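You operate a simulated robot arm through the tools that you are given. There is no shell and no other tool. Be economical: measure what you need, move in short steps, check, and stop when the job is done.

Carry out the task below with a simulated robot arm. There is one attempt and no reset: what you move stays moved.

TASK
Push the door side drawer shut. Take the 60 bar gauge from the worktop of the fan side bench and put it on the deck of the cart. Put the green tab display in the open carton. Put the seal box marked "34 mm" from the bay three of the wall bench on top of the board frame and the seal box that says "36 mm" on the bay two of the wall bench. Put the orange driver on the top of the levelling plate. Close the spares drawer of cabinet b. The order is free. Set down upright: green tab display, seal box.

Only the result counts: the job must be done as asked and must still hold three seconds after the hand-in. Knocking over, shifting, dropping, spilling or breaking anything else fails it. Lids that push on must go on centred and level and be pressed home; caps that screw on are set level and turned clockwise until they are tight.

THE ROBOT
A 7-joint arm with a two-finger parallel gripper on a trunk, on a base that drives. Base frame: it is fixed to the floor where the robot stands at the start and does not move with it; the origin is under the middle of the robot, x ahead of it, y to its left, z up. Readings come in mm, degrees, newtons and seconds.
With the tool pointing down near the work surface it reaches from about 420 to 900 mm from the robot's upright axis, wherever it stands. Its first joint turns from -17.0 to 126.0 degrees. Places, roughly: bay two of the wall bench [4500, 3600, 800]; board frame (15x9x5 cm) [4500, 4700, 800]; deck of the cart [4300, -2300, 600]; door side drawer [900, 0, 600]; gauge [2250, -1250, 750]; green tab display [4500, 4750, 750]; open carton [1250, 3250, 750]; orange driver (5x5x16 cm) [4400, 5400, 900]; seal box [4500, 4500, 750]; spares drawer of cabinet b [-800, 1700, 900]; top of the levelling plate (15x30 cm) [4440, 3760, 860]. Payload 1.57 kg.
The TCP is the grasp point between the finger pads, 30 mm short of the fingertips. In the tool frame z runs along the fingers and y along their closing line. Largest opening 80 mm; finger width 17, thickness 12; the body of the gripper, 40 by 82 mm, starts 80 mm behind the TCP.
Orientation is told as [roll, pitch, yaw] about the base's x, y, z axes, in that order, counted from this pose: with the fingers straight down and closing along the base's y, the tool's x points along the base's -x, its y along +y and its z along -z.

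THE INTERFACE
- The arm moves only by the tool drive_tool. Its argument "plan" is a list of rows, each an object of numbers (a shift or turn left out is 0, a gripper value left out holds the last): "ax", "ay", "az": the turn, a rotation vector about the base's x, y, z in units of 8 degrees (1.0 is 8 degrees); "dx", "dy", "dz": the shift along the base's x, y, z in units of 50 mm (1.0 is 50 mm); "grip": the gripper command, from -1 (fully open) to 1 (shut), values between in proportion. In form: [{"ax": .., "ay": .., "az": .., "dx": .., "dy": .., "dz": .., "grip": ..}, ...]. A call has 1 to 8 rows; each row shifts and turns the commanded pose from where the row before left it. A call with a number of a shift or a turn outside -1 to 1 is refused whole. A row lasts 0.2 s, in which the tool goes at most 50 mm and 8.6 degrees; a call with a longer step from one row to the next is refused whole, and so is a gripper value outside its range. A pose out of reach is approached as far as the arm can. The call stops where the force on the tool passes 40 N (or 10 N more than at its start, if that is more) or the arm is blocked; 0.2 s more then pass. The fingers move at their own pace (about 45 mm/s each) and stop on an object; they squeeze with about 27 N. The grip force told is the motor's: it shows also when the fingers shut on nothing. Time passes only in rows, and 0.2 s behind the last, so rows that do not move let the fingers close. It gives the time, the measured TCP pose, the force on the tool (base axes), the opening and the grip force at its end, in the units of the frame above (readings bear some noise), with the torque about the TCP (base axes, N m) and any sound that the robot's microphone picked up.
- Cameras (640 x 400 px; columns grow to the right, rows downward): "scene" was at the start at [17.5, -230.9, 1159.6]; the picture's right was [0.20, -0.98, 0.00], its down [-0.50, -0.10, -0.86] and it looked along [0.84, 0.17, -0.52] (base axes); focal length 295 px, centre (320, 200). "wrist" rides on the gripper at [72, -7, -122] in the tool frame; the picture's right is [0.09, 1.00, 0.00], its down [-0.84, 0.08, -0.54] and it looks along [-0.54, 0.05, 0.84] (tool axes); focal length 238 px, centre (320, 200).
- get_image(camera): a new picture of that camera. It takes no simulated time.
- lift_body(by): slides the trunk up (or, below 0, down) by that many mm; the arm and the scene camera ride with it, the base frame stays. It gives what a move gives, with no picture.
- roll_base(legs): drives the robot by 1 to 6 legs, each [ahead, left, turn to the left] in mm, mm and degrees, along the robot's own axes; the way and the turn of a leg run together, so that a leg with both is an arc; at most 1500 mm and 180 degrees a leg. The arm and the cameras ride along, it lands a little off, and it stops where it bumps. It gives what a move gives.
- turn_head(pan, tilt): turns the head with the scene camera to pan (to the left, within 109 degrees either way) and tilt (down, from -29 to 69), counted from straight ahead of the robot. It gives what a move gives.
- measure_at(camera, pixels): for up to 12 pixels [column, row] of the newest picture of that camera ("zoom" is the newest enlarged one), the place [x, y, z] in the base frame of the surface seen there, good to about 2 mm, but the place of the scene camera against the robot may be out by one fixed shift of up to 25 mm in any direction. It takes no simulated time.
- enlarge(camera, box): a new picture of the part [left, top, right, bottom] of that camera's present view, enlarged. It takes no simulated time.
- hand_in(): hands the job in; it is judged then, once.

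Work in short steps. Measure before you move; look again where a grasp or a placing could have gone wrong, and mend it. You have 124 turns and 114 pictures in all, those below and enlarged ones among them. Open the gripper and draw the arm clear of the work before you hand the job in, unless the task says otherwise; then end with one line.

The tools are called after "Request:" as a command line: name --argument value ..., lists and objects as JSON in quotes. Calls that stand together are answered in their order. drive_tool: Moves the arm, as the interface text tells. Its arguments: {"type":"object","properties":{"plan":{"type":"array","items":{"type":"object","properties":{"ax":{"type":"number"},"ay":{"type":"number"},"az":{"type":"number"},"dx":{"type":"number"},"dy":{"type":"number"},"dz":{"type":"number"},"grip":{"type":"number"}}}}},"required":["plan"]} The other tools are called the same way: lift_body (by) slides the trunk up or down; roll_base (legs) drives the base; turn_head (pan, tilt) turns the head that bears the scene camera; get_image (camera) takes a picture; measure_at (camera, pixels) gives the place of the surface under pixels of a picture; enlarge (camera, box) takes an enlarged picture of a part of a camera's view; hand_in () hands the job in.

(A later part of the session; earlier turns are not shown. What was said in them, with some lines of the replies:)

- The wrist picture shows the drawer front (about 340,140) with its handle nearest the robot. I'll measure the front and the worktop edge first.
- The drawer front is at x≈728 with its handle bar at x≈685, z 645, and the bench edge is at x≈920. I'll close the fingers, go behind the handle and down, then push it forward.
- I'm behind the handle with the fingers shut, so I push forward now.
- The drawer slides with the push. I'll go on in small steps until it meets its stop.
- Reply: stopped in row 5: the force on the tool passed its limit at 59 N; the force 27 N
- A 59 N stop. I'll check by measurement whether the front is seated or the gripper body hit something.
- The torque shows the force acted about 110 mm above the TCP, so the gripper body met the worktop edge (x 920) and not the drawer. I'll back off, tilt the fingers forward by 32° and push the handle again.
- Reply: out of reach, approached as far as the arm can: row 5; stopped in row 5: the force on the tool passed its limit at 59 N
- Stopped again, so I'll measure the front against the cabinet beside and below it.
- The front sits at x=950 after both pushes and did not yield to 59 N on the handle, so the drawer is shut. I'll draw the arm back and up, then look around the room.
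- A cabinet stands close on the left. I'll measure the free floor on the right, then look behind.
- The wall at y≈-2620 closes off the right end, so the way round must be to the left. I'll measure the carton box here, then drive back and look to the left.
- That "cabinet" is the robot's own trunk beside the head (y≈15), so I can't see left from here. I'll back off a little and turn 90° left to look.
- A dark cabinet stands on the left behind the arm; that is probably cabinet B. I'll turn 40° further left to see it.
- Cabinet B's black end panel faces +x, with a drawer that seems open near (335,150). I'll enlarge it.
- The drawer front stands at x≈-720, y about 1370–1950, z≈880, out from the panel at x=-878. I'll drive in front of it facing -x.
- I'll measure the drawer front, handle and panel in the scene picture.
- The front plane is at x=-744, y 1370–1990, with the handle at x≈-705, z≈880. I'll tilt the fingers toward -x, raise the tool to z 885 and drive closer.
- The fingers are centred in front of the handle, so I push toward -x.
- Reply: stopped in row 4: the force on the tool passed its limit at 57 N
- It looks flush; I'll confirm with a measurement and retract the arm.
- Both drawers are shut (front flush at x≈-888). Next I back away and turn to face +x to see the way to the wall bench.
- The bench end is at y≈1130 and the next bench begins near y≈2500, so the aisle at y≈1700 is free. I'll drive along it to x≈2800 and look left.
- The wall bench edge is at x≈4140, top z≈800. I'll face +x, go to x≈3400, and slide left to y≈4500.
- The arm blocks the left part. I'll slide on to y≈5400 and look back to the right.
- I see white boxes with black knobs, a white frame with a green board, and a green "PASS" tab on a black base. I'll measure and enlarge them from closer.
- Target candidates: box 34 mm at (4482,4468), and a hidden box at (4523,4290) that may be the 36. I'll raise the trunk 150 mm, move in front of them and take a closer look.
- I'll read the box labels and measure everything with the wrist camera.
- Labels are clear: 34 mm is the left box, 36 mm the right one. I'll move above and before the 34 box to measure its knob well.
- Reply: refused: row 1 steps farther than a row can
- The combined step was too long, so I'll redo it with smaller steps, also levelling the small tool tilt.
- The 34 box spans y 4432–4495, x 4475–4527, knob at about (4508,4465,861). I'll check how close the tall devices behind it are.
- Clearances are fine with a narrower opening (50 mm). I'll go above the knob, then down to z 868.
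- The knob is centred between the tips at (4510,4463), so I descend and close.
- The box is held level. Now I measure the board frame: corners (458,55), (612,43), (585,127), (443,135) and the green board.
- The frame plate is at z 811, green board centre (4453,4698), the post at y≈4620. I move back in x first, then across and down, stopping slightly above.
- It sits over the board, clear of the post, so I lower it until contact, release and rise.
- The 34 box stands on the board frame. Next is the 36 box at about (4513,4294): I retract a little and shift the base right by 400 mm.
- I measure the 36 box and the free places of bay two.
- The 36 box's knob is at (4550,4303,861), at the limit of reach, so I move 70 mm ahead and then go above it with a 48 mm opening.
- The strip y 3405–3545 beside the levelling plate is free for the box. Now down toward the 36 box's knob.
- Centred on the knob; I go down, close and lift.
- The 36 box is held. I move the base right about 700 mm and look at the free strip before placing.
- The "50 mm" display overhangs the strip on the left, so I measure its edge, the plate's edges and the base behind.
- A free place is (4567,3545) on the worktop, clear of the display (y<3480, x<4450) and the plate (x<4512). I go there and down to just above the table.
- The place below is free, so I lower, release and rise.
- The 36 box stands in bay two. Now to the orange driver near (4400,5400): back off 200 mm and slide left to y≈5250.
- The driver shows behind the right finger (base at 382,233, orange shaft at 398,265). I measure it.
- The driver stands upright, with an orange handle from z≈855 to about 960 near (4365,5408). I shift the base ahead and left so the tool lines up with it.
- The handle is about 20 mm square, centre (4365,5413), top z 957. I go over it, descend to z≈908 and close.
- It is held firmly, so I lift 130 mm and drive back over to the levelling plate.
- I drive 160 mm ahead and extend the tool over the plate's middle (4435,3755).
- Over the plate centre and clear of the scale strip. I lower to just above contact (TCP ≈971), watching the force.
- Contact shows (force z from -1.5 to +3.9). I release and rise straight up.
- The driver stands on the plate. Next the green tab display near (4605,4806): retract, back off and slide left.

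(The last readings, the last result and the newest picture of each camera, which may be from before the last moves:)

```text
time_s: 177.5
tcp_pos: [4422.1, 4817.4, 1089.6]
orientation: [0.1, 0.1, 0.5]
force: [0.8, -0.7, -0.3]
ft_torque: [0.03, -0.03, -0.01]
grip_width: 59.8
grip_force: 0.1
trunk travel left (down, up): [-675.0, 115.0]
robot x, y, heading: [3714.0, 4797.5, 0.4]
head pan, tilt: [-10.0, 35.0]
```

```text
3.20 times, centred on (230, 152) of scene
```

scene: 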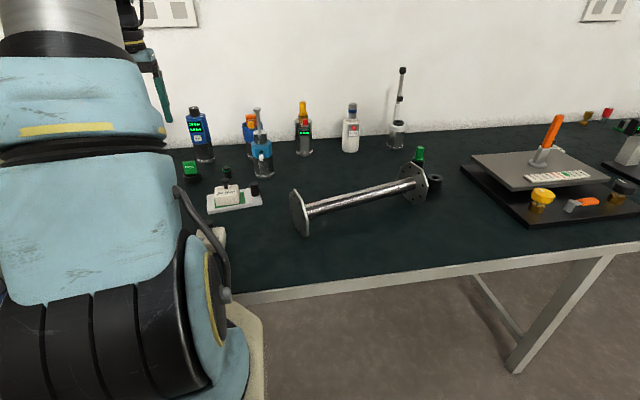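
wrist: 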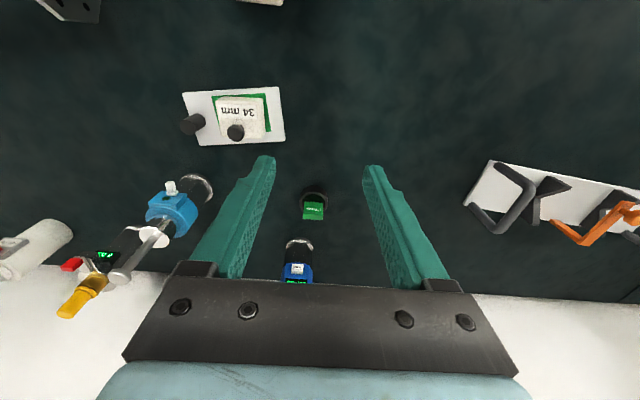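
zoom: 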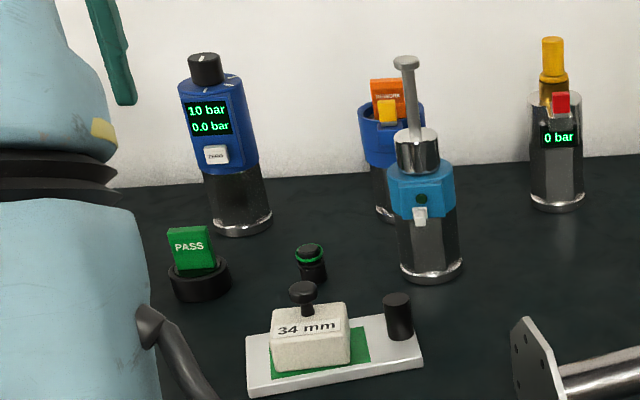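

I take the "PASS" tab on the black foot as the green tab display; its foot is a disc of ≈48 mm about (4603,4821). I move the base 50 mm nearer and descend with open fingers to look once more.

Request:
roll_base --legs '[[50, 0, -0.4]]'

Request:
drive_tool --plan '[{"dx": 0.7, "grip": -1}, {"dx": 0.8, "dy": 0.05}, {"dx": 0.6}, {"dz": -0.9}, {"dz": -0.9}, {"dz": -0.9}, {"dz": -0.9}]'

Request:
get_image --camera "wrist"

```text
time_s: 178.4
tcp_pos: [4452.9, 4812.7, 1086.9]
orientation: [0.0, 0.2, 0.2]
force: [0.3, -0.8, 0.2]
ft_torque: [0.0, -0.01, -0.01]
grip_width: 60.0
grip_force: 0.1
trunk travel left (down, up): [-675.0, 115.0]
robot x, y, heading: [3746.1, 4795.7, 0.4]
head pan, tilt: [-10.0, 35.0]
stopped in leg 1: the robot was blocked; the commanded pose is now the measured one
```

```text
time_s: 180.0
tcp_pos: [4557.3, 4816.2, 908.5]
orientation: [-0.1, 0.1, 0.2]
force: [0.6, -0.2, 0.4]
ft_torque: [-0.03, -0.04, 0.0]
grip_width: 80.0
grip_force: 0.1
trunk travel left (down, up): [-675.0, 115.0]
robot x, y, heading: [3747.9, 4798.5, 0.2]
head pan, tilt: [-10.0, 35.0]
```

```text
50 pictures are left
```

wrist: 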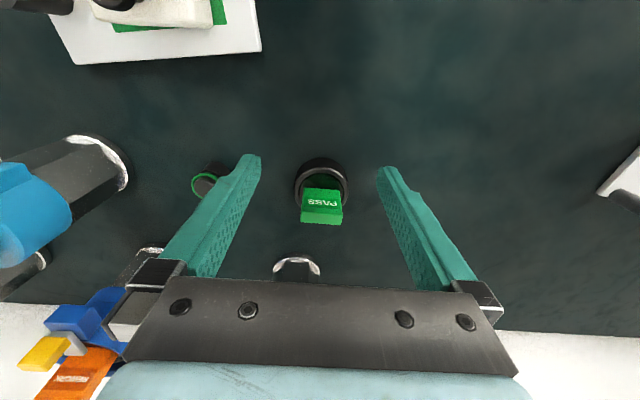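

The base bumped lightly at x≈3747, which is close enough. I measure the foot for the final approach.

Request:
measure_at --camera "wrist" --pixels '[[322, 160], [297, 178], [346, 180], [322, 172], [303, 205], [341, 207], [322, 205], [322, 218], [210, 180], [297, 268]]'

```text
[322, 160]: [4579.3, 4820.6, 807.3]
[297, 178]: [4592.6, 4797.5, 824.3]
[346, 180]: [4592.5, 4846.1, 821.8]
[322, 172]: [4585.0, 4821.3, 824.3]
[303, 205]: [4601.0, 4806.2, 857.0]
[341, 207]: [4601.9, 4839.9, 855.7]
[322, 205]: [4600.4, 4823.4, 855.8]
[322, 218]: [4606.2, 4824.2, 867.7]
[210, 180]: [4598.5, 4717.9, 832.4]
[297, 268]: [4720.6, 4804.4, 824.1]
```

Foot centre (4604,4822), height 25 mm. I move over it, descend to z 833 and close.

Request:
drive_tool --plan '[{"dx": 0.5, "dy": 0.06}, {"dx": 0.43, "dy": 0.06}, {"dz": -0.7}, {"dz": -0.7}, {"dz": -0.1}, {}]'

Request:
drive_tool --plan '[{"grip": 1}, {}, {}, {}]'

```text
time_s: 181.4
tcp_pos: [4603.6, 4823.3, 832.4]
orientation: [-0.1, 0.2, 0.2]
force: [-0.5, 0.5, 0.2]
ft_torque: [-0.01, 0.04, 0.04]
grip_width: 80.1
grip_force: 0.0
trunk travel left (down, up): [-675.0, 115.0]
robot x, y, heading: [3748.6, 4794.0, 0.2]
head pan, tilt: [-10.0, 35.0]
```

```text
time_s: 182.4
tcp_pos: [4603.0, 4823.7, 830.4]
orientation: [-0.2, 0.1, 0.2]
force: [-0.1, -0.3, 0.2]
ft_torque: [-0.02, -0.03, 0.01]
grip_width: 54.6
grip_force: 26.8
trunk travel left (down, up): [-675.0, 115.0]
robot x, y, heading: [3748.2, 4796.3, 0.3]
head pan, tilt: [-10.0, 35.0]
```

It holds at 54.6 mm. I lift, draw back and check.

Request:
drive_tool --plan '[{"dz": 0.5}, {"dz": 0.9}, {"dz": 0.9}, {"dz": 0.9}, {"dz": 0.9}, {"dx": -0.9}, {"dx": -0.9}, {"dx": -0.9}]'

Request:
get_image --camera "wrist"

```text
time_s: 184.2
tcp_pos: [4467.3, 4822.3, 1038.2]
orientation: [-0.1, 0.1, 0.1]
force: [0.5, -0.1, -0.7]
ft_torque: [0.0, 0.07, -0.02]
grip_width: 54.7
grip_force: 27.1
trunk travel left (down, up): [-675.0, 115.0]
robot x, y, heading: [3745.0, 4799.9, 0.1]
head pan, tilt: [-10.0, 35.0]
```

```text
49 pictures are left
```

wrist: 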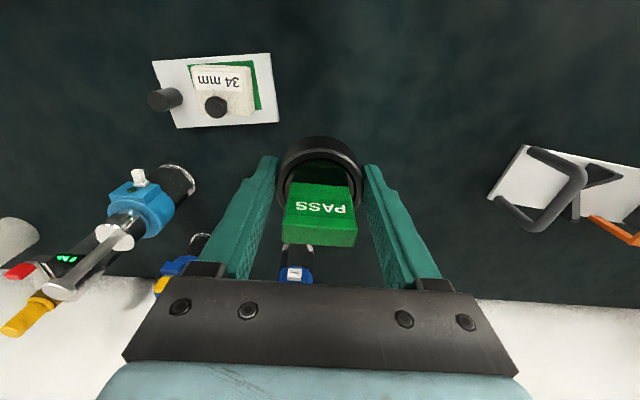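

Held and upright. Now to the open carton near (1250,3250): I back into the aisle, turn to face -x and look.

Request:
roll_base --legs '[[-650, 0, 0], [0, -1300, 0], [0, 0, 160]]'

Request:
turn_head --pan -10 --tilt 18

Request:
get_image --camera "scene"

```text
time_s: 200.5
tcp_pos: [2413.8, 3721.0, 1038.1]
orientation: [-0.1, 0.2, 161.5]
force: [1.0, -0.5, -0.8]
ft_torque: [-0.03, 0.01, -0.03]
grip_width: 54.7
grip_force: 27.5
trunk travel left (down, up): [-675.0, 115.0]
robot x, y, heading: [3103.7, 3511.5, 161.7]
head pan, tilt: [-10.0, 35.0]
```

```text
time_s: 201.3
tcp_pos: [2414.7, 3721.3, 1037.4]
orientation: [-0.1, 0.2, 161.6]
force: [0.3, 0.5, 0.2]
ft_torque: [-0.02, 0.01, -0.01]
grip_width: 54.6
grip_force: 27.4
trunk travel left (down, up): [-675.0, 115.0]
robot x, y, heading: [3105.7, 3514.2, 161.5]
head pan, tilt: [-10.0, 18.0]
```

```text
48 pictures are left
```

scene: 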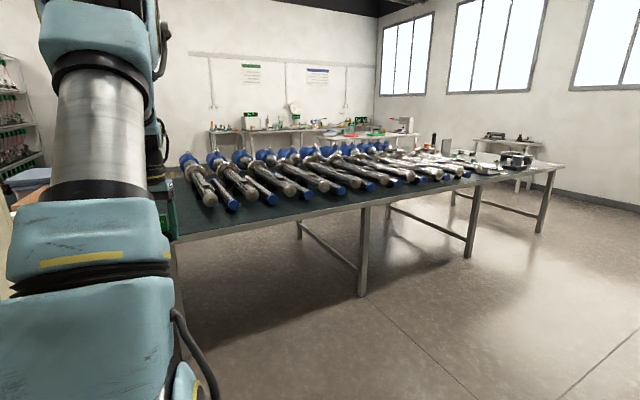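

Request:
measure_at --camera "scene" --pixels '[[180, 240], [360, 200], [550, 170], [362, 290], [40, 178], [15, 190]]'

Request:
roll_base --legs '[[0, 0, 50]]'

Request:
turn_head --pan -5 --tilt 18

Request:
get_image --camera "scene"

```text
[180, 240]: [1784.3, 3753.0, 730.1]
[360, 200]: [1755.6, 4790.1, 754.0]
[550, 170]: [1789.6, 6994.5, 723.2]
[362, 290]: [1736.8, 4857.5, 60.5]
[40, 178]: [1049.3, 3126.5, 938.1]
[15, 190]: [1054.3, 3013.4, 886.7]
```

```text
time_s: 204.0
tcp_pos: [2502.0, 3115.7, 1038.1]
orientation: [0.0, 0.2, -148.4]
force: [-0.6, -0.5, -0.8]
ft_torque: [0.01, 0.02, 0.01]
grip_width: 54.4
grip_force: 26.9
trunk travel left (down, up): [-675.0, 115.0]
robot x, y, heading: [3106.2, 3513.2, -148.5]
head pan, tilt: [-10.0, 18.0]
```

```text
time_s: 204.6
tcp_pos: [2503.2, 3116.7, 1037.7]
orientation: [-0.1, 0.2, -148.4]
force: [0.0, -0.1, -0.6]
ft_torque: [0.02, -0.01, 0.0]
grip_width: 54.6
grip_force: 26.8
trunk travel left (down, up): [-675.0, 115.0]
robot x, y, heading: [3107.7, 3511.5, -148.4]
head pan, tilt: [-5.0, 18.0]
```

```text
47 pictures are left
```

scene: 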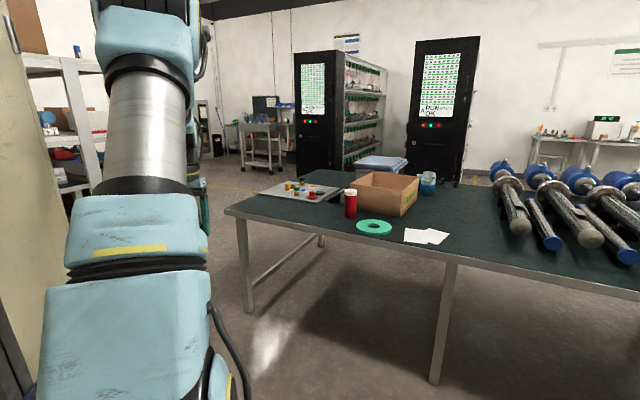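

The open carton is at (385,193) on the end of this bench. I measure it and the bench edges.

Request:
measure_at --camera "scene" --pixels '[[348, 178], [405, 193], [418, 180], [375, 172], [378, 205], [400, 210], [228, 210], [455, 258], [350, 205], [375, 227], [385, 182], [425, 235]]'

Request:
enlarge --camera "scene" --box '[250, 150, 470, 260]'

```text
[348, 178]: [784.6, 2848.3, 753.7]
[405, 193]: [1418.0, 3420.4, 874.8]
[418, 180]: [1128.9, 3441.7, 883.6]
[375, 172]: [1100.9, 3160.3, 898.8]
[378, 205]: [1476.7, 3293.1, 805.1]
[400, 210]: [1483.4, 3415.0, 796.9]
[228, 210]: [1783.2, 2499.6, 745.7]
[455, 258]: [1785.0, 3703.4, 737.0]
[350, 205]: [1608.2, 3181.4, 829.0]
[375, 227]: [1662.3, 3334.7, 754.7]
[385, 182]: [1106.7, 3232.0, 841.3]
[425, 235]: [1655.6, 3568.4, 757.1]
```

```text
2.91 times, centred on (360, 205) of scene
```

zoom: 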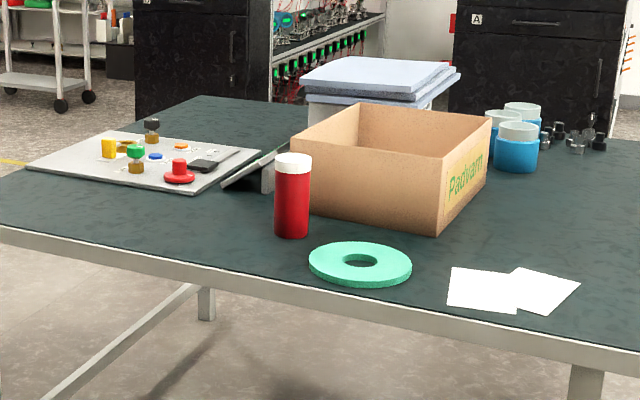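

The carton spans about x 1105–1480, y 3135–3435, rim z≈890, floor ≈757. I drive to x≈2200 facing -x, opposite it.

Request:
roll_base --legs '[[0, 0, -31.5], [0, 200, 0], [880, 0, 0]]'

Request:
get_image --camera "wrist"

```text
time_s: 212.0
tcp_pos: [1501.9, 3283.8, 1037.8]
orientation: [-0.1, 0.2, -179.7]
force: [-1.0, -0.1, -0.8]
ft_torque: [0.04, -0.03, -0.01]
grip_width: 54.8
grip_force: 26.6
trunk travel left (down, up): [-675.0, 115.0]
robot x, y, heading: [2223.5, 3308.3, -180.0]
head pan, tilt: [-5.0, 18.0]
```

```text
45 pictures are left
```

wrist: 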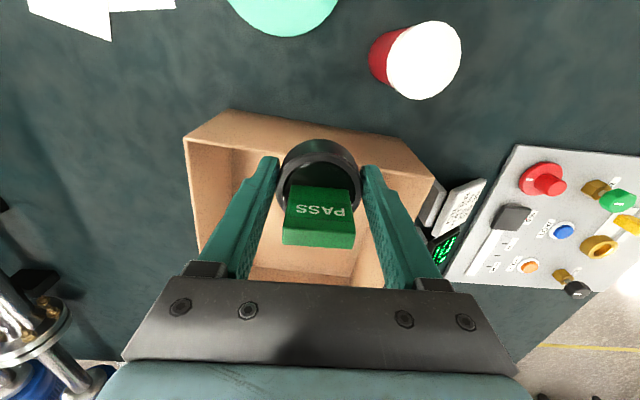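

Request:
measure_at --camera "wrist" --pixels '[[185, 140], [235, 112], [385, 140], [433, 185], [225, 190], [250, 160], [270, 270], [350, 270], [375, 265], [200, 225], [265, 255], [365, 245]]'

```text
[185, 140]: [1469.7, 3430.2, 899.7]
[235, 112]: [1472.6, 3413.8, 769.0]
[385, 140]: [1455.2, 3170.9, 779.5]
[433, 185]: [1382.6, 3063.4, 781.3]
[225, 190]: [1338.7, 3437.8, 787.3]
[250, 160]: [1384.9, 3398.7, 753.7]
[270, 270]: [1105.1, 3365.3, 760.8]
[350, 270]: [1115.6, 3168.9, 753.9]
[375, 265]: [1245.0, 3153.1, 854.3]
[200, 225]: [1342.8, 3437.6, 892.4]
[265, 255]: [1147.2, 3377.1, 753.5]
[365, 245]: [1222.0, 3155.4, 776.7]
```

Interior is x 1105–1465, y 3160–3435, floor 754, and empty where visible. I go over (1330,3290) and down to TCP ≈800.

Request:
drive_tool --plan '[{"dx": -0.9}, {"dx": -0.9}, {"dx": -0.9}, {"dx": -0.75, "dy": 0.1}, {"dz": -0.9}, {"dz": -0.9}, {"dz": -0.9}, {"dz": -0.9}]'

Request:
get_image --camera "wrist"

```text
time_s: 213.8
tcp_pos: [1329.2, 3288.1, 858.1]
orientation: [0.1, 0.1, -179.6]
force: [0.5, -0.5, -0.4]
ft_torque: [-0.05, 0.03, 0.0]
grip_width: 54.6
grip_force: 26.9
trunk travel left (down, up): [-675.0, 115.0]
robot x, y, heading: [2222.4, 3310.2, -179.5]
head pan, tilt: [-5.0, 18.0]
```

```text
44 pictures are left
```

wrist: 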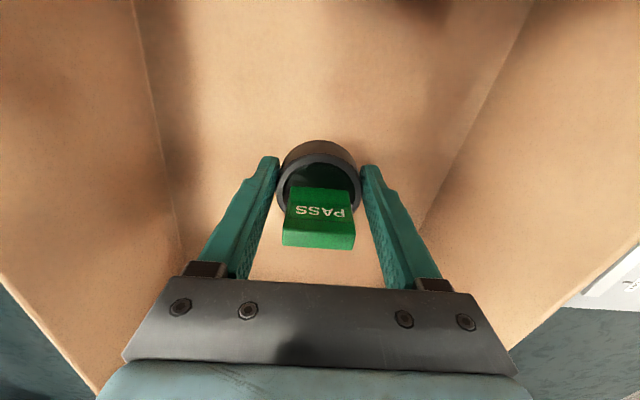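

I'm near the reach limit, so I shift 30 mm back toward the robot while lowering to 789.

Request:
drive_tool --plan '[{"dx": 0.6}, {"dz": -0.7}, {"dz": -0.5}, {"dz": -0.18}, {}]'

Request:
drive_tool --plan '[{"dz": -0.03}, {"dz": -0.03}, {}]'

```text
time_s: 215.0
tcp_pos: [1359.2, 3287.7, 787.7]
orientation: [-0.1, 0.2, -179.7]
force: [1.1, 0.1, -1.1]
ft_torque: [-0.02, -0.02, -0.01]
grip_width: 54.4
grip_force: 26.9
trunk travel left (down, up): [-675.0, 115.0]
robot x, y, heading: [2222.0, 3307.6, -179.9]
head pan, tilt: [-5.0, 18.0]
```

```text
time_s: 215.8
tcp_pos: [1358.3, 3287.6, 786.9]
orientation: [0.1, 0.1, -179.7]
force: [1.8, -0.6, 10.7]
ft_torque: [-0.08, -0.05, -0.01]
grip_width: 54.6
grip_force: 27.1
trunk travel left (down, up): [-675.0, 115.0]
robot x, y, heading: [2223.3, 3308.1, -179.6]
head pan, tilt: [-5.0, 18.0]
```

It touches the floor (10.7 N). I release and rise out of the carton.

Request:
drive_tool --plan '[{"grip": -1}, {}, {}, {"dz": 0.6}, {"dz": 0.9}, {"dz": 0.9}, {"dz": 0.9}, {"dz": 0.9}]'

Request:
get_image --camera "wrist"

```text
time_s: 217.6
tcp_pos: [1359.0, 3288.1, 997.7]
orientation: [0.0, 0.2, -179.6]
force: [0.1, -0.3, -0.4]
ft_torque: [-0.01, -0.01, 0.02]
grip_width: 80.2
grip_force: 0.2
trunk travel left (down, up): [-675.0, 115.0]
robot x, y, heading: [2221.0, 3306.7, -179.8]
head pan, tilt: [-5.0, 18.0]
```

```text
43 pictures are left
```

wrist: 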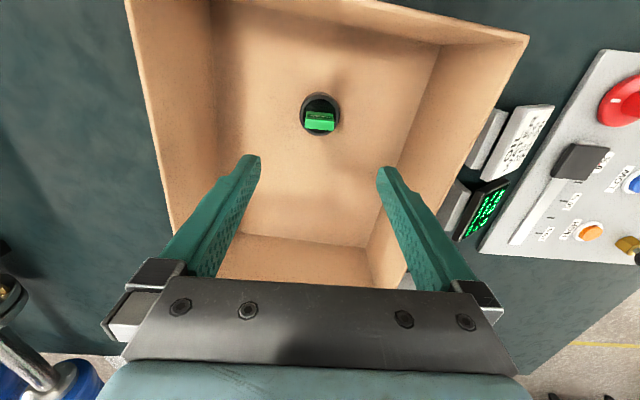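

The display stands upright in the carton. Next the gauge on the fan side bench: back off to x≈3150, turn to face -y and drive along the aisle, then look.

Request:
roll_base --legs '[[-950, 0, 0], [0, 0, 90], [1300, 0, 0], [1300, 0, 0]]'

Request:
turn_head --pan -35 --tilt 18

Request:
get_image --camera "scene"

Request:
turn_head --pan 5 --tilt 18

Request:
get_image --camera "scene"

```text
time_s: 238.7
tcp_pos: [3172.9, -162.1, 995.4]
orientation: [0.0, 0.1, -90.2]
force: [-0.3, -0.1, 0.8]
ft_torque: [-0.01, -0.01, -0.01]
grip_width: 79.8
grip_force: 0.1
trunk travel left (down, up): [-675.0, 115.0]
robot x, y, heading: [3161.4, 701.4, -90.1]
head pan, tilt: [-5.0, 18.0]
```

```text
time_s: 239.7
tcp_pos: [3173.6, -162.0, 995.3]
orientation: [-0.2, 0.2, -90.2]
force: [0.3, 0.0, 0.5]
ft_torque: [-0.02, 0.0, 0.0]
grip_width: 80.1
grip_force: 0.1
trunk travel left (down, up): [-675.0, 115.0]
robot x, y, heading: [3162.1, 701.9, -90.3]
head pan, tilt: [-35.0, 18.0]
```

```text
42 pictures are left
```

scene: 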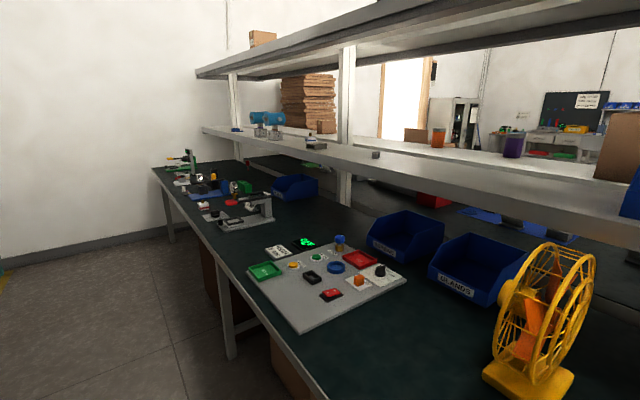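

```text
time_s: 240.7
tcp_pos: [3173.2, -162.1, 995.2]
orientation: [-0.1, 0.2, -90.2]
force: [-0.3, 0.4, -0.3]
ft_torque: [0.01, -0.02, 0.0]
grip_width: 79.9
grip_force: 0.0
trunk travel left (down, up): [-675.0, 115.0]
robot x, y, heading: [3162.0, 704.2, -90.3]
head pan, tilt: [5.0, 18.0]
```

```text
41 pictures are left
```

scene: 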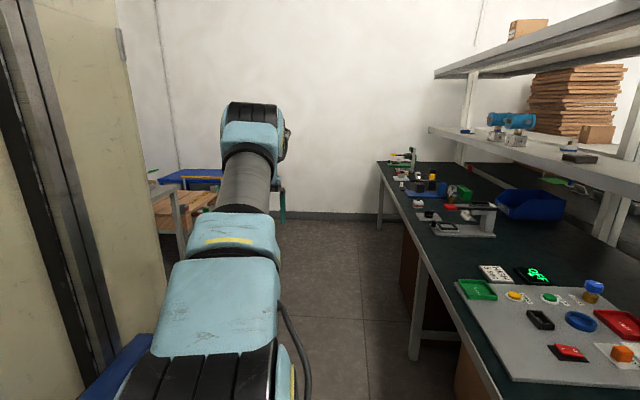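

The fan side bench is on the right and the cart ahead-left at (185,205). I enlarge the bench around y≈-1250 and measure.

Request:
enlarge --camera "scene" --box '[370, 130, 530, 250]'

Request:
enlarge --camera "scene" --box '[140, 150, 290, 280]'

Request:
measure_at --camera "scene" --pixels '[[460, 310], [380, 170], [460, 190], [430, 215], [470, 230], [440, 180], [620, 180], [210, 185], [180, 205], [165, 200], [215, 205]]'

```text
3.33 times, centred on (450, 190) of scene
```

zoom: 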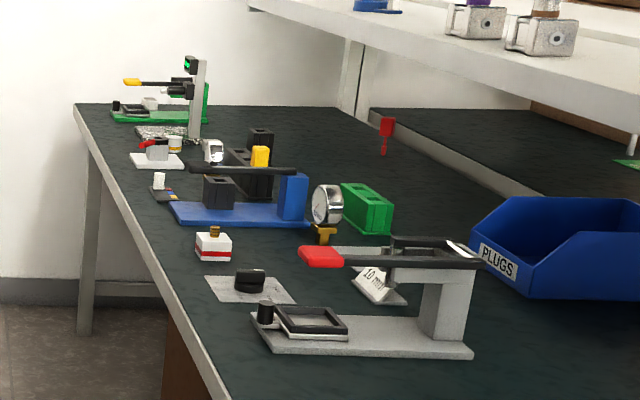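

```text
3.08 times, centred on (215, 215) of scene
```

zoom: 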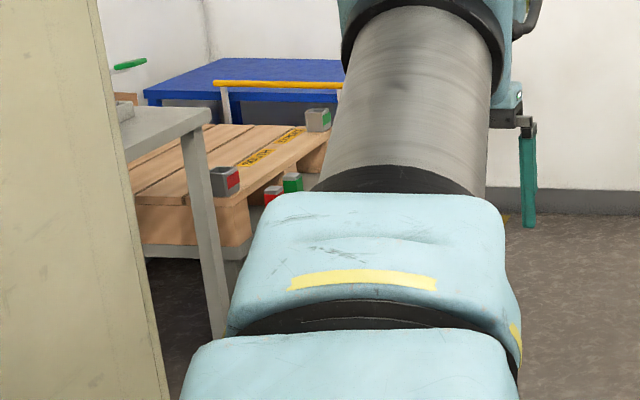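

```text
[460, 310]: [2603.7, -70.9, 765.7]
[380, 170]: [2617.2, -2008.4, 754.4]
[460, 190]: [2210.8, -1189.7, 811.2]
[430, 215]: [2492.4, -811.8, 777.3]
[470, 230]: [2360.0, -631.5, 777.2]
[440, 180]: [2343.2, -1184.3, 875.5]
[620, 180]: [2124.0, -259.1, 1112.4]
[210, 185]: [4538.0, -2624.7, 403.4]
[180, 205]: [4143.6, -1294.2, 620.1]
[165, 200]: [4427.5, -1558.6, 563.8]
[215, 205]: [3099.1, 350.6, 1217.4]
```

A round gauge with a gold fitting is near (2300,-1100); bench edge x≈2605, shelf edge x≈2124. I retract the arm, drive to y≈-1000 and turn to face the bench.

Request:
drive_tool --plan '[{"dy": 0.9}, {"dy": 0.9}, {"dy": 0.9}, {"dy": 0.9}]'

Request:
roll_base --legs '[[1450, 0, 0], [300, 0, 0], [0, 0, -90]]'

Request:
turn_head --pan 5 --tilt 25

Request:
get_image --camera "scene"

Request:
get_image --camera "wrist"

```text
time_s: 241.7
tcp_pos: [3174.1, 18.8, 995.2]
orientation: [0.0, 0.2, -90.2]
force: [-0.3, 0.2, -0.2]
ft_torque: [0.02, 0.0, 0.04]
grip_width: 80.0
grip_force: 0.1
trunk travel left (down, up): [-675.0, 115.0]
robot x, y, heading: [3159.8, 703.2, -90.2]
head pan, tilt: [5.0, 18.0]
```

```text
time_s: 254.5
tcp_pos: [2461.4, -1063.1, 996.3]
orientation: [-0.1, 0.2, 178.7]
force: [1.1, 0.3, -0.2]
ft_torque: [0.0, 0.01, 0.03]
grip_width: 80.2
grip_force: 0.0
trunk travel left (down, up): [-675.0, 115.0]
robot x, y, heading: [3144.5, -1062.8, 178.8]
head pan, tilt: [5.0, 18.0]
```

```text
time_s: 255.2
tcp_pos: [2461.9, -1062.2, 996.1]
orientation: [0.0, 0.2, 178.7]
force: [0.4, 0.4, -0.3]
ft_torque: [0.0, -0.04, 0.0]
grip_width: 80.1
grip_force: 0.0
trunk travel left (down, up): [-675.0, 115.0]
robot x, y, heading: [3144.7, -1063.4, 178.8]
head pan, tilt: [5.0, 25.0]
```

```text
38 pictures are left
```

scene: 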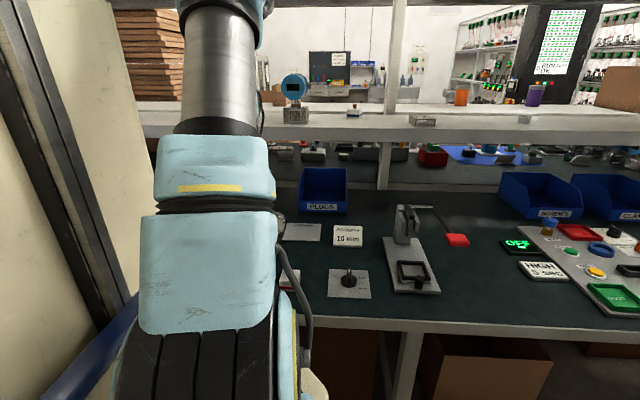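

```text
37 pictures are left
```

wrist: 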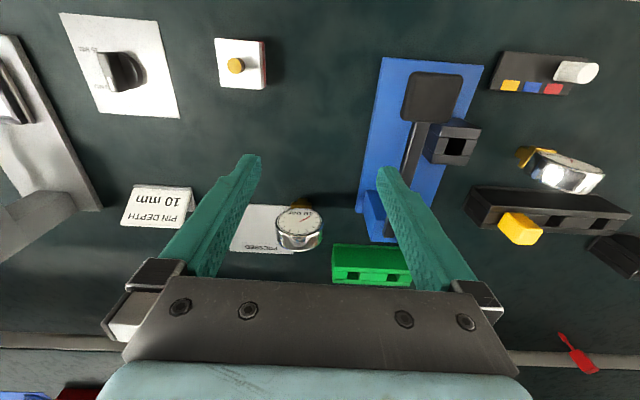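

Two gauges appear: (300,228) and (565,172). I enlarge both to read their scales.

Request:
enlarge --camera "wrist" --box '[265, 190, 335, 260]'

Request:
enlarge --camera "wrist" --box '[505, 130, 625, 210]'

Request:
measure_at --camera "wrist" --pixels '[[298, 225], [298, 245], [300, 205], [280, 230], [320, 230], [565, 165], [555, 185], [585, 190], [525, 153], [245, 215], [470, 205], [350, 250]]'

```text
5.71 times, centred on (300, 225) of wrist
```

zoom: 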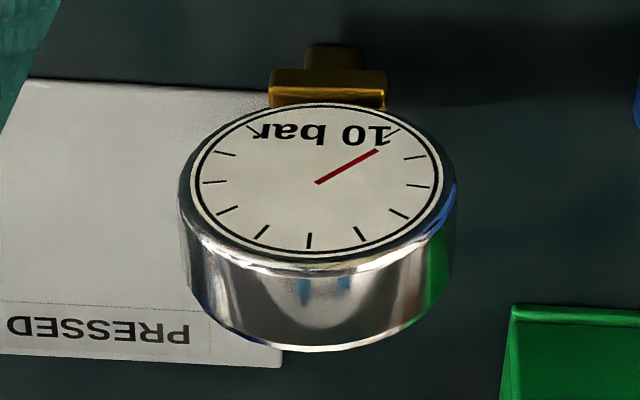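

```text
5.00 times, centred on (565, 170) of wrist
```

zoom: 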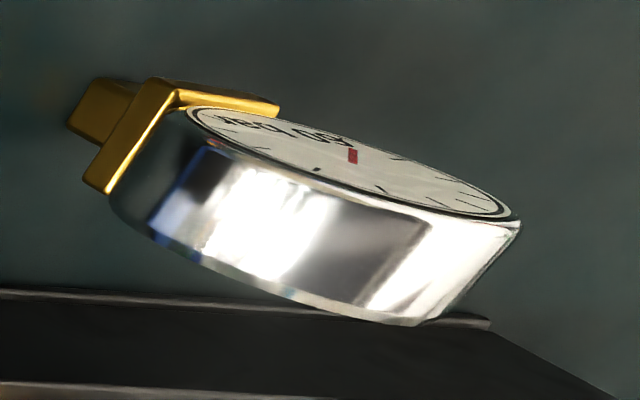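

```text
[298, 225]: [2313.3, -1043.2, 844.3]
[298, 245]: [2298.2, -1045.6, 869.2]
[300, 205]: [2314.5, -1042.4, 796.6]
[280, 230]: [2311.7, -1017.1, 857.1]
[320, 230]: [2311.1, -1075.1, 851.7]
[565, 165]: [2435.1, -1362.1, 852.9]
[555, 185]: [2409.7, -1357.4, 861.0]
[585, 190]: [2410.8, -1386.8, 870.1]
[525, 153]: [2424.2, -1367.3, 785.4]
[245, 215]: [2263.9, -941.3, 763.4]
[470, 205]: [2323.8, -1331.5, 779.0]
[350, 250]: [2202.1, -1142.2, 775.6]
```

The first reads 10 bar; the second looks like 60 bar. I shift the base left by 330 mm to look at the second straight on.

Request:
roll_base --legs '[[50, 300, 1]]'

Request:
get_image --camera "wrist"

Request:
enlarge --camera "wrist" --box '[260, 120, 420, 240]'

```text
time_s: 257.2
tcp_pos: [2407.3, -1374.0, 996.2]
orientation: [-0.2, 0.2, 179.8]
force: [0.3, -0.2, -0.2]
ft_torque: [-0.01, 0.02, 0.0]
grip_width: 80.1
grip_force: 0.1
trunk travel left (down, up): [-675.0, 115.0]
robot x, y, heading: [3090.5, -1359.4, 179.6]
head pan, tilt: [5.0, 25.0]
```

```text
34 pictures are left
```

wrist: 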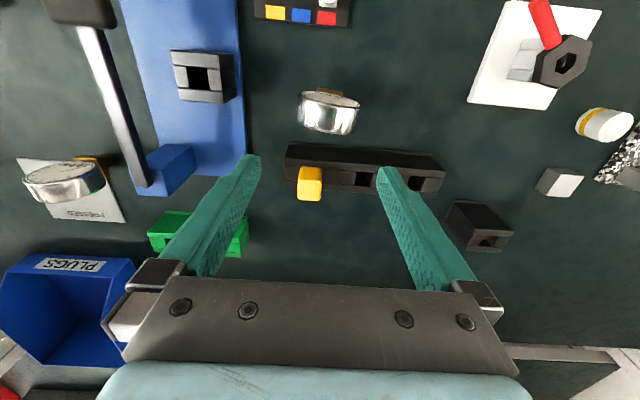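

```text
3.33 times, centred on (340, 180) of wrist
```

zoom: 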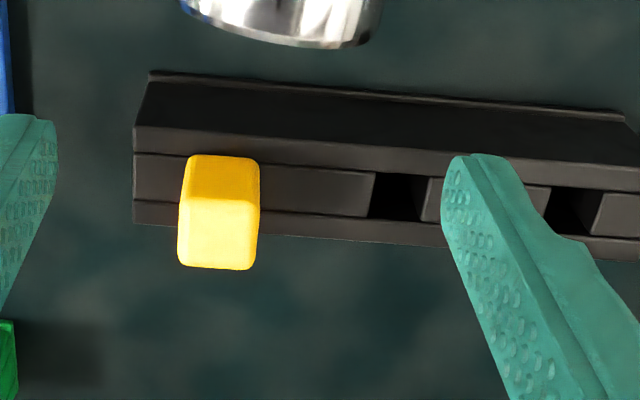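

Request:
enlarge --camera "wrist" --box '[285, 75, 375, 145]'

Request:
measure_at --camera "wrist" --pixels '[[328, 97], [300, 100], [358, 104], [328, 107], [328, 120], [328, 130], [302, 112], [356, 116], [310, 160], [360, 160]]'

```text
5.71 times, centred on (330, 110) of wrist
```

zoom: 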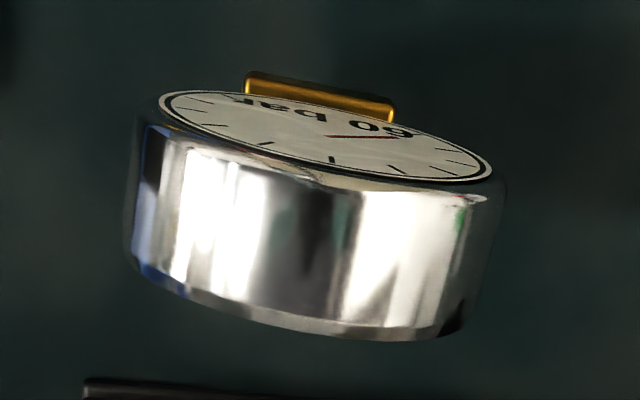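

```text
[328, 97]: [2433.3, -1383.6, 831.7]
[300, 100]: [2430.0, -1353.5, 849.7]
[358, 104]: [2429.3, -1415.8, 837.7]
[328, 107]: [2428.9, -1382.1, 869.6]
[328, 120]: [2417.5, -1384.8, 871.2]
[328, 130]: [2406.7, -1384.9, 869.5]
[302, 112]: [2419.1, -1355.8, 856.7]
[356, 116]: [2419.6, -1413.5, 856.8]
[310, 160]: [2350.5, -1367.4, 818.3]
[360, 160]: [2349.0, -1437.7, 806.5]
```

It reads "60 bar": x 2404–2432, y -1352…-1418, top z 871. I align at (2418,-1384) and descend with open fingers to z 838.

Request:
drive_tool --plan '[{"dx": 0.22, "dy": -0.2}, {"dz": -0.8}, {"dz": -0.8}, {"dz": -0.5}, {}]'

Request:
get_image --camera "wrist"

```text
time_s: 258.4
tcp_pos: [2419.1, -1385.1, 891.1]
orientation: [0.0, 0.2, 179.8]
force: [0.1, -0.4, 0.2]
ft_torque: [0.02, -0.02, -0.03]
grip_width: 79.9
grip_force: 0.1
trunk travel left (down, up): [-675.0, 115.0]
robot x, y, heading: [3087.5, -1365.4, 179.9]
head pan, tilt: [5.0, 25.0]
```

```text
31 pictures are left
```

wrist: 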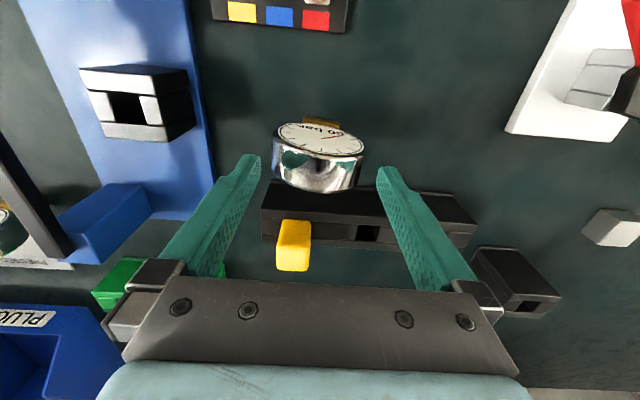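

The gauge is centred between the fingers, so I descend and close.

Request:
drive_tool --plan '[{"dz": -0.6}, {"dz": -0.46}, {}, {"grip": 1}, {}, {}]'

Request:
drive_tool --plan '[{"dz": 0.5}, {"dz": 0.9}, {"dz": 0.9}, {"dz": 0.9}, {}]'

Request:
get_image --camera "wrist"

```text
time_s: 259.8
tcp_pos: [2419.5, -1385.0, 838.4]
orientation: [-0.2, 0.2, 179.8]
force: [-0.1, 0.2, 0.4]
ft_torque: [-0.04, 0.0, 0.0]
grip_width: 74.6
grip_force: 26.8
trunk travel left (down, up): [-675.0, 115.0]
robot x, y, heading: [3091.2, -1361.9, 179.9]
head pan, tilt: [5.0, 25.0]
```

```text
time_s: 261.0
tcp_pos: [2419.7, -1384.1, 998.9]
orientation: [-0.2, 0.3, 179.8]
force: [0.0, 0.3, -1.5]
ft_torque: [0.0, 0.0, 0.03]
grip_width: 74.1
grip_force: 27.4
trunk travel left (down, up): [-675.0, 115.0]
robot x, y, heading: [3092.3, -1360.4, 179.6]
head pan, tilt: [5.0, 25.0]
```

```text
30 pictures are left
```

wrist: 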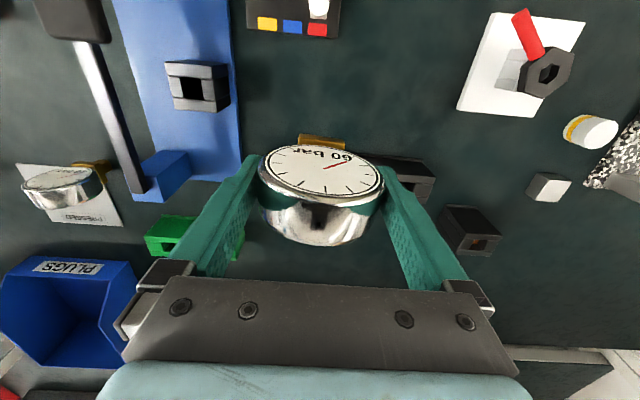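

It is the 60 bar gauge and it is held. I back off and turn toward the cart to look.

Request:
roll_base --legs '[[-150, 0, 0], [0, 0, 135]]'

Request:
turn_head --pan -5 --tilt 25

Request:
get_image --camera "scene"

```text
time_s: 268.0
tcp_pos: [3732.4, -1821.1, 998.0]
orientation: [-0.1, 0.1, -44.9]
force: [-1.0, 0.5, -2.1]
ft_torque: [0.01, -0.02, -0.01]
grip_width: 73.7
grip_force: 27.0
trunk travel left (down, up): [-675.0, 115.0]
robot x, y, heading: [3241.3, -1357.1, -44.8]
head pan, tilt: [5.0, 25.0]
```

```text
time_s: 268.7
tcp_pos: [3732.5, -1819.4, 997.5]
orientation: [0.0, 0.2, -44.9]
force: [-1.3, 0.2, -1.7]
ft_torque: [0.01, -0.02, 0.0]
grip_width: 73.6
grip_force: 27.2
trunk travel left (down, up): [-675.0, 115.0]
robot x, y, heading: [3241.0, -1359.9, -45.0]
head pan, tilt: [-5.0, 25.0]
```

```text
29 pictures are left
```

scene: 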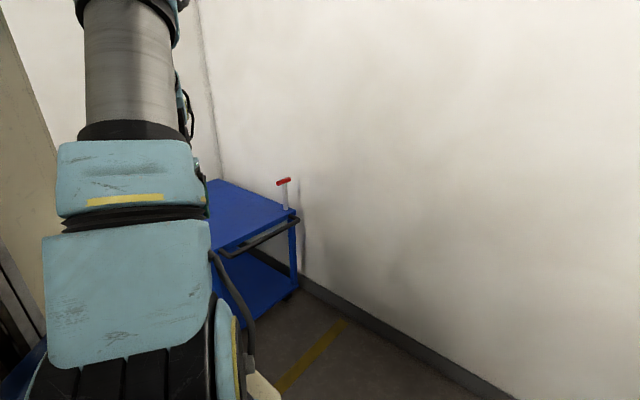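

The blue cart is visible; I measure its deck. The grip width has crept from 74.6 to 73.6, so I'll watch it.

Request:
measure_at --camera "scene" --pixels '[[295, 212], [215, 245], [225, 200], [220, 182], [260, 205], [300, 220], [285, 195], [225, 250], [260, 285], [215, 215]]'

Request:
get_image --camera "wrist"

```text
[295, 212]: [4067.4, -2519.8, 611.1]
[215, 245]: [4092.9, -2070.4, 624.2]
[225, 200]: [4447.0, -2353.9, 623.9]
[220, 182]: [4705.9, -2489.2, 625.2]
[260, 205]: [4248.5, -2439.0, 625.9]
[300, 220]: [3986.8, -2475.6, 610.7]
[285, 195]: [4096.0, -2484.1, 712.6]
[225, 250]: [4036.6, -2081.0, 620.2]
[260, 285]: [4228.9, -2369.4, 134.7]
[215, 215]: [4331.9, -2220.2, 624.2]
```

```text
28 pictures are left
```

wrist: 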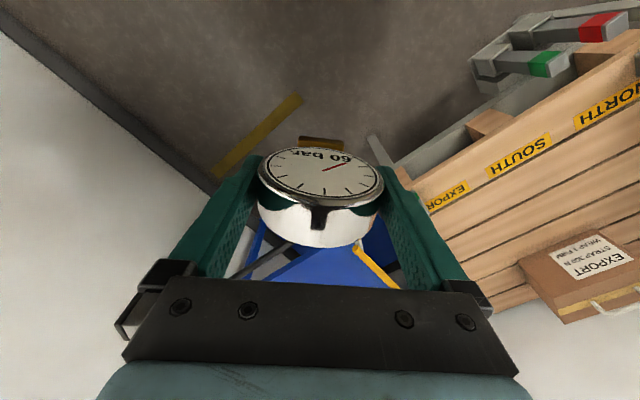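

The deck is at z 624, x 4070–4720, y -2520…-2070, with its handle toward x≈3990. I turn to face +x, slide right to y≈-2140, and stop at x≈3440.

Request:
roll_base --legs '[[0, 0, 45], [0, -780, 0], [190, 0, 0]]'

Request:
get_image --camera "wrist"

Request:
get_image --camera "scene"

```text
time_s: 276.1
tcp_pos: [4102.3, -2116.1, 998.5]
orientation: [-0.1, 0.1, 0.4]
force: [0.2, -0.7, -1.5]
ft_torque: [0.0, 0.01, 0.03]
grip_width: 73.1
grip_force: 27.0
trunk travel left (down, up): [-675.0, 115.0]
robot x, y, heading: [3429.1, -2142.3, 0.2]
head pan, tilt: [-5.0, 25.0]
```

```text
27 pictures are left
```

wrist: 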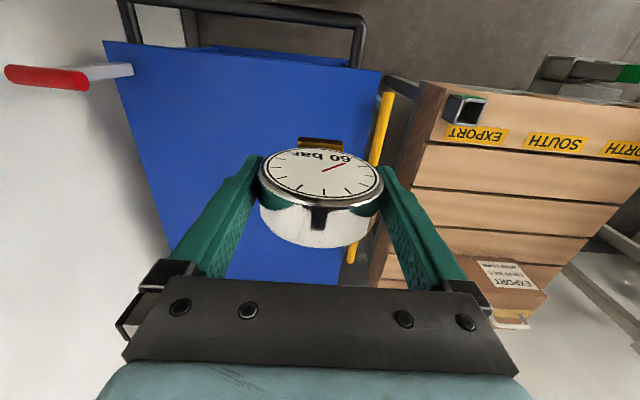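

```text
26 pictures are left
```

scene: 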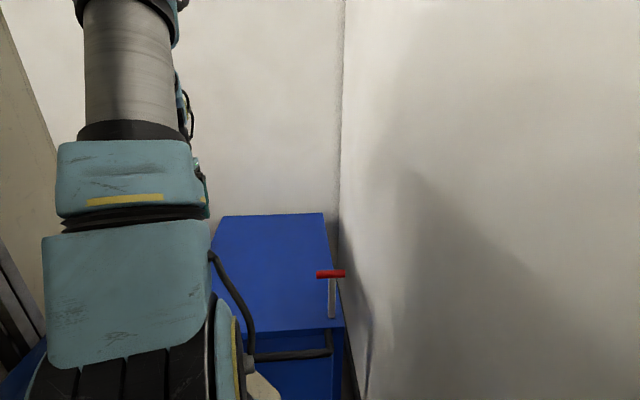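

The deck is empty. I measure the near part and the yellow rail with the wrist camera.

Request:
measure_at --camera "wrist" --pixels '[[250, 150], [220, 110], [375, 100], [380, 150], [180, 240], [240, 270], [110, 50], [350, 40], [400, 110], [130, 70]]'

Request:
lift_body --by -200

```text
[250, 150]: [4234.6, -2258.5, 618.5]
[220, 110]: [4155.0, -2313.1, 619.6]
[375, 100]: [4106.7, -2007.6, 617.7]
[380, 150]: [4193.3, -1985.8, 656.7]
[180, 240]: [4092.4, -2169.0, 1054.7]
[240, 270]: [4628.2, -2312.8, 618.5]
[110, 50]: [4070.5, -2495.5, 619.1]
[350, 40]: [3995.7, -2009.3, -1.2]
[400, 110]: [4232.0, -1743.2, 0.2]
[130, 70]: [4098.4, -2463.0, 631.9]
```

```text
time_s: 278.3
tcp_pos: [4101.8, -2116.4, 798.6]
orientation: [-0.1, 0.2, 0.3]
force: [-0.2, 0.3, -1.5]
ft_torque: [0.0, 0.01, -0.01]
grip_width: 73.5
grip_force: 26.9
trunk travel left (down, up): [-475.0, 315.0]
robot x, y, heading: [3430.4, -2145.0, 0.2]
head pan, tilt: [-5.0, 25.0]
```

Deck z is 618.5, so the stem touches at TCP ≈692. I move to (4230,-2220) and down to about 702.

Request:
drive_tool --plan '[{"dx": 0.65, "dy": -0.55}, {"dx": 0.65, "dy": -0.55}, {"dx": 0.65, "dy": -0.5}, {"dx": 0.6, "dy": -0.45}, {"dz": -0.9}, {"dz": -0.8}, {"dz": -0.2}, {}]'

Request:
get_image --camera "wrist"

```text
time_s: 280.1
tcp_pos: [4227.9, -2219.4, 705.5]
orientation: [-0.1, 0.3, 0.3]
force: [0.5, 0.2, -2.9]
ft_torque: [-0.01, 0.0, 0.0]
grip_width: 73.1
grip_force: 26.4
trunk travel left (down, up): [-475.0, 315.0]
robot x, y, heading: [3431.6, -2144.2, 0.4]
head pan, tilt: [-5.0, 25.0]
```

```text
25 pictures are left
```

wrist: 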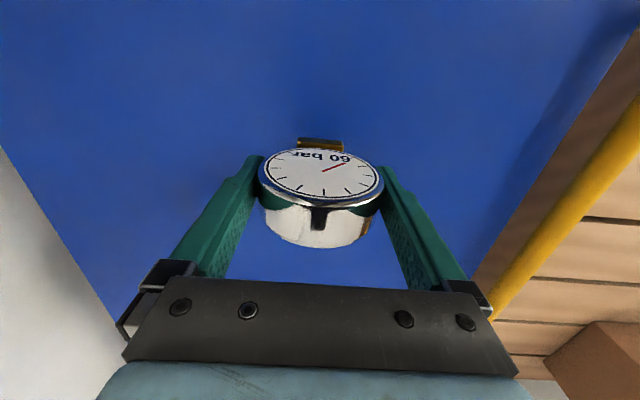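

Still steady, so I lower in small steps until contact.

Request:
drive_tool --plan '[{"dz": -0.16}, {"dz": -0.05}, {}]'

Request:
drive_tool --plan '[{"dz": -0.04}, {}]'

```text
time_s: 280.9
tcp_pos: [4229.6, -2218.9, 695.5]
orientation: [-0.1, 0.1, 0.4]
force: [2.5, -1.3, 14.0]
ft_torque: [0.11, -0.18, -0.07]
grip_width: 72.7
grip_force: 27.0
trunk travel left (down, up): [-475.0, 315.0]
robot x, y, heading: [3431.0, -2143.6, 0.1]
head pan, tilt: [-5.0, 25.0]
```

```text
time_s: 281.5
tcp_pos: [4229.4, -2220.4, 692.6]
orientation: [-0.1, 0.0, 0.3]
force: [0.7, -5.0, 20.3]
ft_torque: [-0.12, -0.04, -0.03]
grip_width: 73.1
grip_force: 26.9
trunk travel left (down, up): [-475.0, 315.0]
robot x, y, heading: [3432.2, -2147.9, 0.4]
head pan, tilt: [-5.0, 25.0]
```

Contact at 20 N. I ease up 1 mm, open and rise.

Request:
drive_tool --plan '[{"dz": 0.03}, {"grip": -1}, {}, {}]'

Request:
get_image --camera "wrist"

```text
time_s: 282.5
tcp_pos: [4228.9, -2218.8, 692.2]
orientation: [-0.1, 0.2, 0.3]
force: [0.5, -0.2, -1.6]
ft_torque: [0.04, -0.02, 0.02]
grip_width: 80.0
grip_force: 0.2
trunk travel left (down, up): [-475.0, 315.0]
robot x, y, heading: [3432.2, -2145.3, 0.4]
head pan, tilt: [-5.0, 25.0]
```

```text
24 pictures are left
```

wrist: 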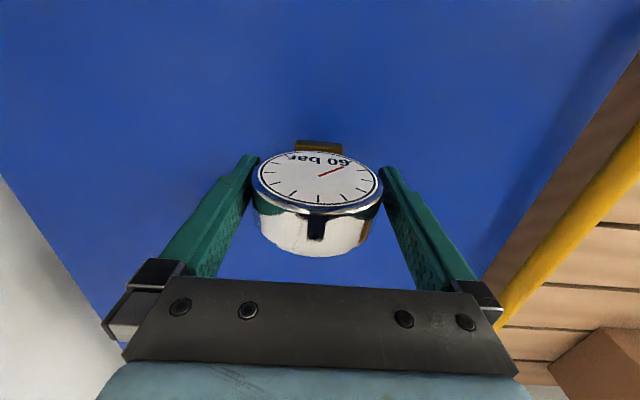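

The gauge stands, but the force still reads -1.6 N. I rise 20 mm slowly and check that it stays behind.

Request:
drive_tool --plan '[{"dz": 0.2}, {"dz": 0.3}, {}]'

Request:
get_image --camera "wrist"

```text
time_s: 283.3
tcp_pos: [4229.6, -2218.7, 717.4]
orientation: [-0.1, 0.2, 0.1]
force: [-0.4, 0.0, -0.2]
ft_torque: [-0.01, -0.03, 0.0]
grip_width: 80.3
grip_force: 0.0
trunk travel left (down, up): [-475.0, 315.0]
robot x, y, heading: [3428.3, -2145.0, 0.2]
head pan, tilt: [-5.0, 25.0]
```

```text
23 pictures are left
```

wrist: 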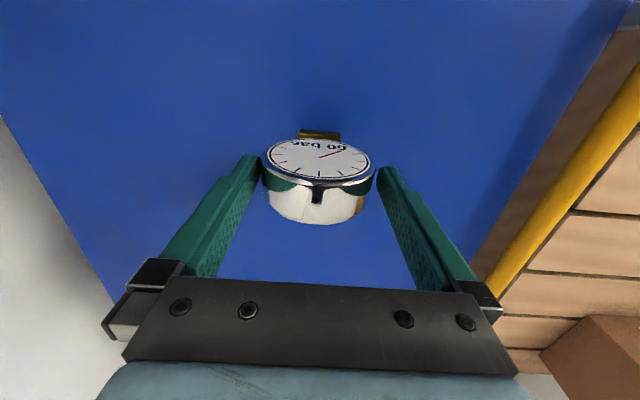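

It stays standing on the deck, so I rise clear and draw back.

Request:
drive_tool --plan '[{"dz": 0.6}, {"dz": 0.9}, {"dz": 0.9}, {"dz": 0.9}, {"dx": -0.9}, {"dx": -0.9}]'

Request:
get_image --camera "wrist"

```text
time_s: 284.7
tcp_pos: [4140.7, -2220.0, 881.1]
orientation: [-0.1, 0.3, 0.2]
force: [0.8, -0.5, -0.8]
ft_torque: [0.06, 0.04, -0.03]
grip_width: 79.7
grip_force: 0.0
trunk travel left (down, up): [-475.0, 315.0]
robot x, y, heading: [3434.7, -2142.1, 0.2]
head pan, tilt: [-5.0, 25.0]
```

```text
22 pictures are left
```

wrist: 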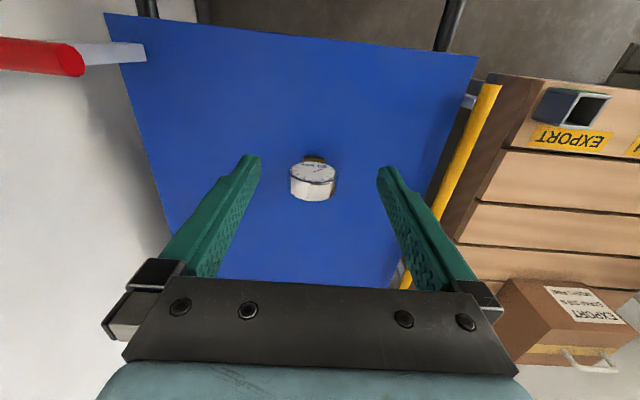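

The gauge stands on the deck. As the base touched the wall bench earlier, I drive up the aisle to check that the driver and boxes still stand.

Request:
roll_base --legs '[[-300, 0, 0], [0, 1400, 0], [0, 1400, 0], [0, 1400, 0]]'

Request:
turn_head --pan 20 --tilt 10

Request:
roll_base --legs '[[0, 0, 50]]'

Request:
turn_head --pan -20 --tilt 10

Request:
get_image --camera "scene"

```text
time_s: 306.5
tcp_pos: [3826.3, 1976.4, 881.8]
orientation: [-0.1, 0.1, 0.0]
force: [0.4, -0.4, 0.3]
ft_torque: [0.01, -0.02, 0.0]
grip_width: 79.9
grip_force: 0.1
trunk travel left (down, up): [-475.0, 315.0]
robot x, y, heading: [3119.8, 2056.0, 0.0]
head pan, tilt: [-5.0, 25.0]
```

```text
time_s: 307.4
tcp_pos: [3827.2, 1976.1, 881.4]
orientation: [-0.1, 0.2, 0.0]
force: [-0.7, -0.1, 0.2]
ft_torque: [0.0, 0.0, -0.02]
grip_width: 80.2
grip_force: 0.1
trunk travel left (down, up): [-475.0, 315.0]
robot x, y, heading: [3119.5, 2059.6, 0.1]
head pan, tilt: [20.0, 10.0]
```

```text
time_s: 310.1
tcp_pos: [3629.1, 2553.0, 881.6]
orientation: [-0.2, 0.2, 50.6]
force: [1.0, 1.1, -0.7]
ft_torque: [0.01, 0.0, 0.02]
grip_width: 80.1
grip_force: 0.1
trunk travel left (down, up): [-475.0, 315.0]
robot x, y, heading: [3116.3, 2056.6, 50.7]
head pan, tilt: [20.0, 10.0]
```

```text
time_s: 311.1
tcp_pos: [3628.1, 2552.5, 881.3]
orientation: [0.0, 0.2, 50.6]
force: [0.2, -0.8, 0.0]
ft_torque: [0.02, 0.03, -0.02]
grip_width: 79.9
grip_force: 0.1
trunk travel left (down, up): [-475.0, 315.0]
robot x, y, heading: [3119.3, 2054.1, 50.4]
head pan, tilt: [-20.0, 10.0]
```

```text
21 pictures are left
```

scene: 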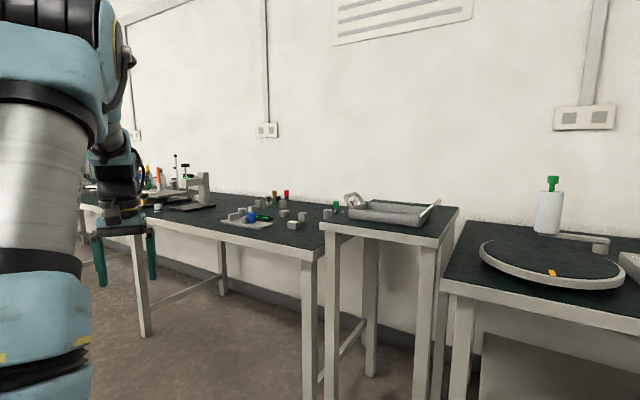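

Request:
enlarge --camera "scene" --box '[90, 140, 220, 230]'

```text
4.44 times, centred on (155, 185) of scene
```

zoom: 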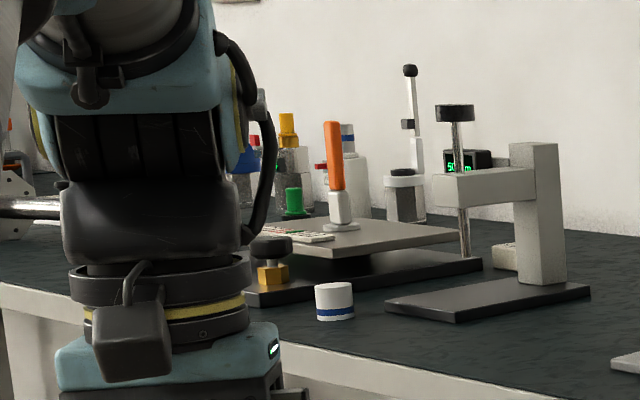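

The driver stands on the plate and the 36 box shows behind the stand; the 34 box was seen in place after the bump. The gripper is open and clear, so I hand in.

Request:
hand_in

```text
The job is handed in.
```

I finished every item on the list and handed the job in. Both drawers are shut, the 60 bar gauge is on the cart, and the display stands upright in the carton. The 34 mm box is on the board frame, the 36 mm box in bay two, and the orange driver on the levelling plate. Two caveats: I took the green "PASS" tab on a black foot to be the green tab display, and the base touched the wall bench once; I saw nothing out of place afterwards.
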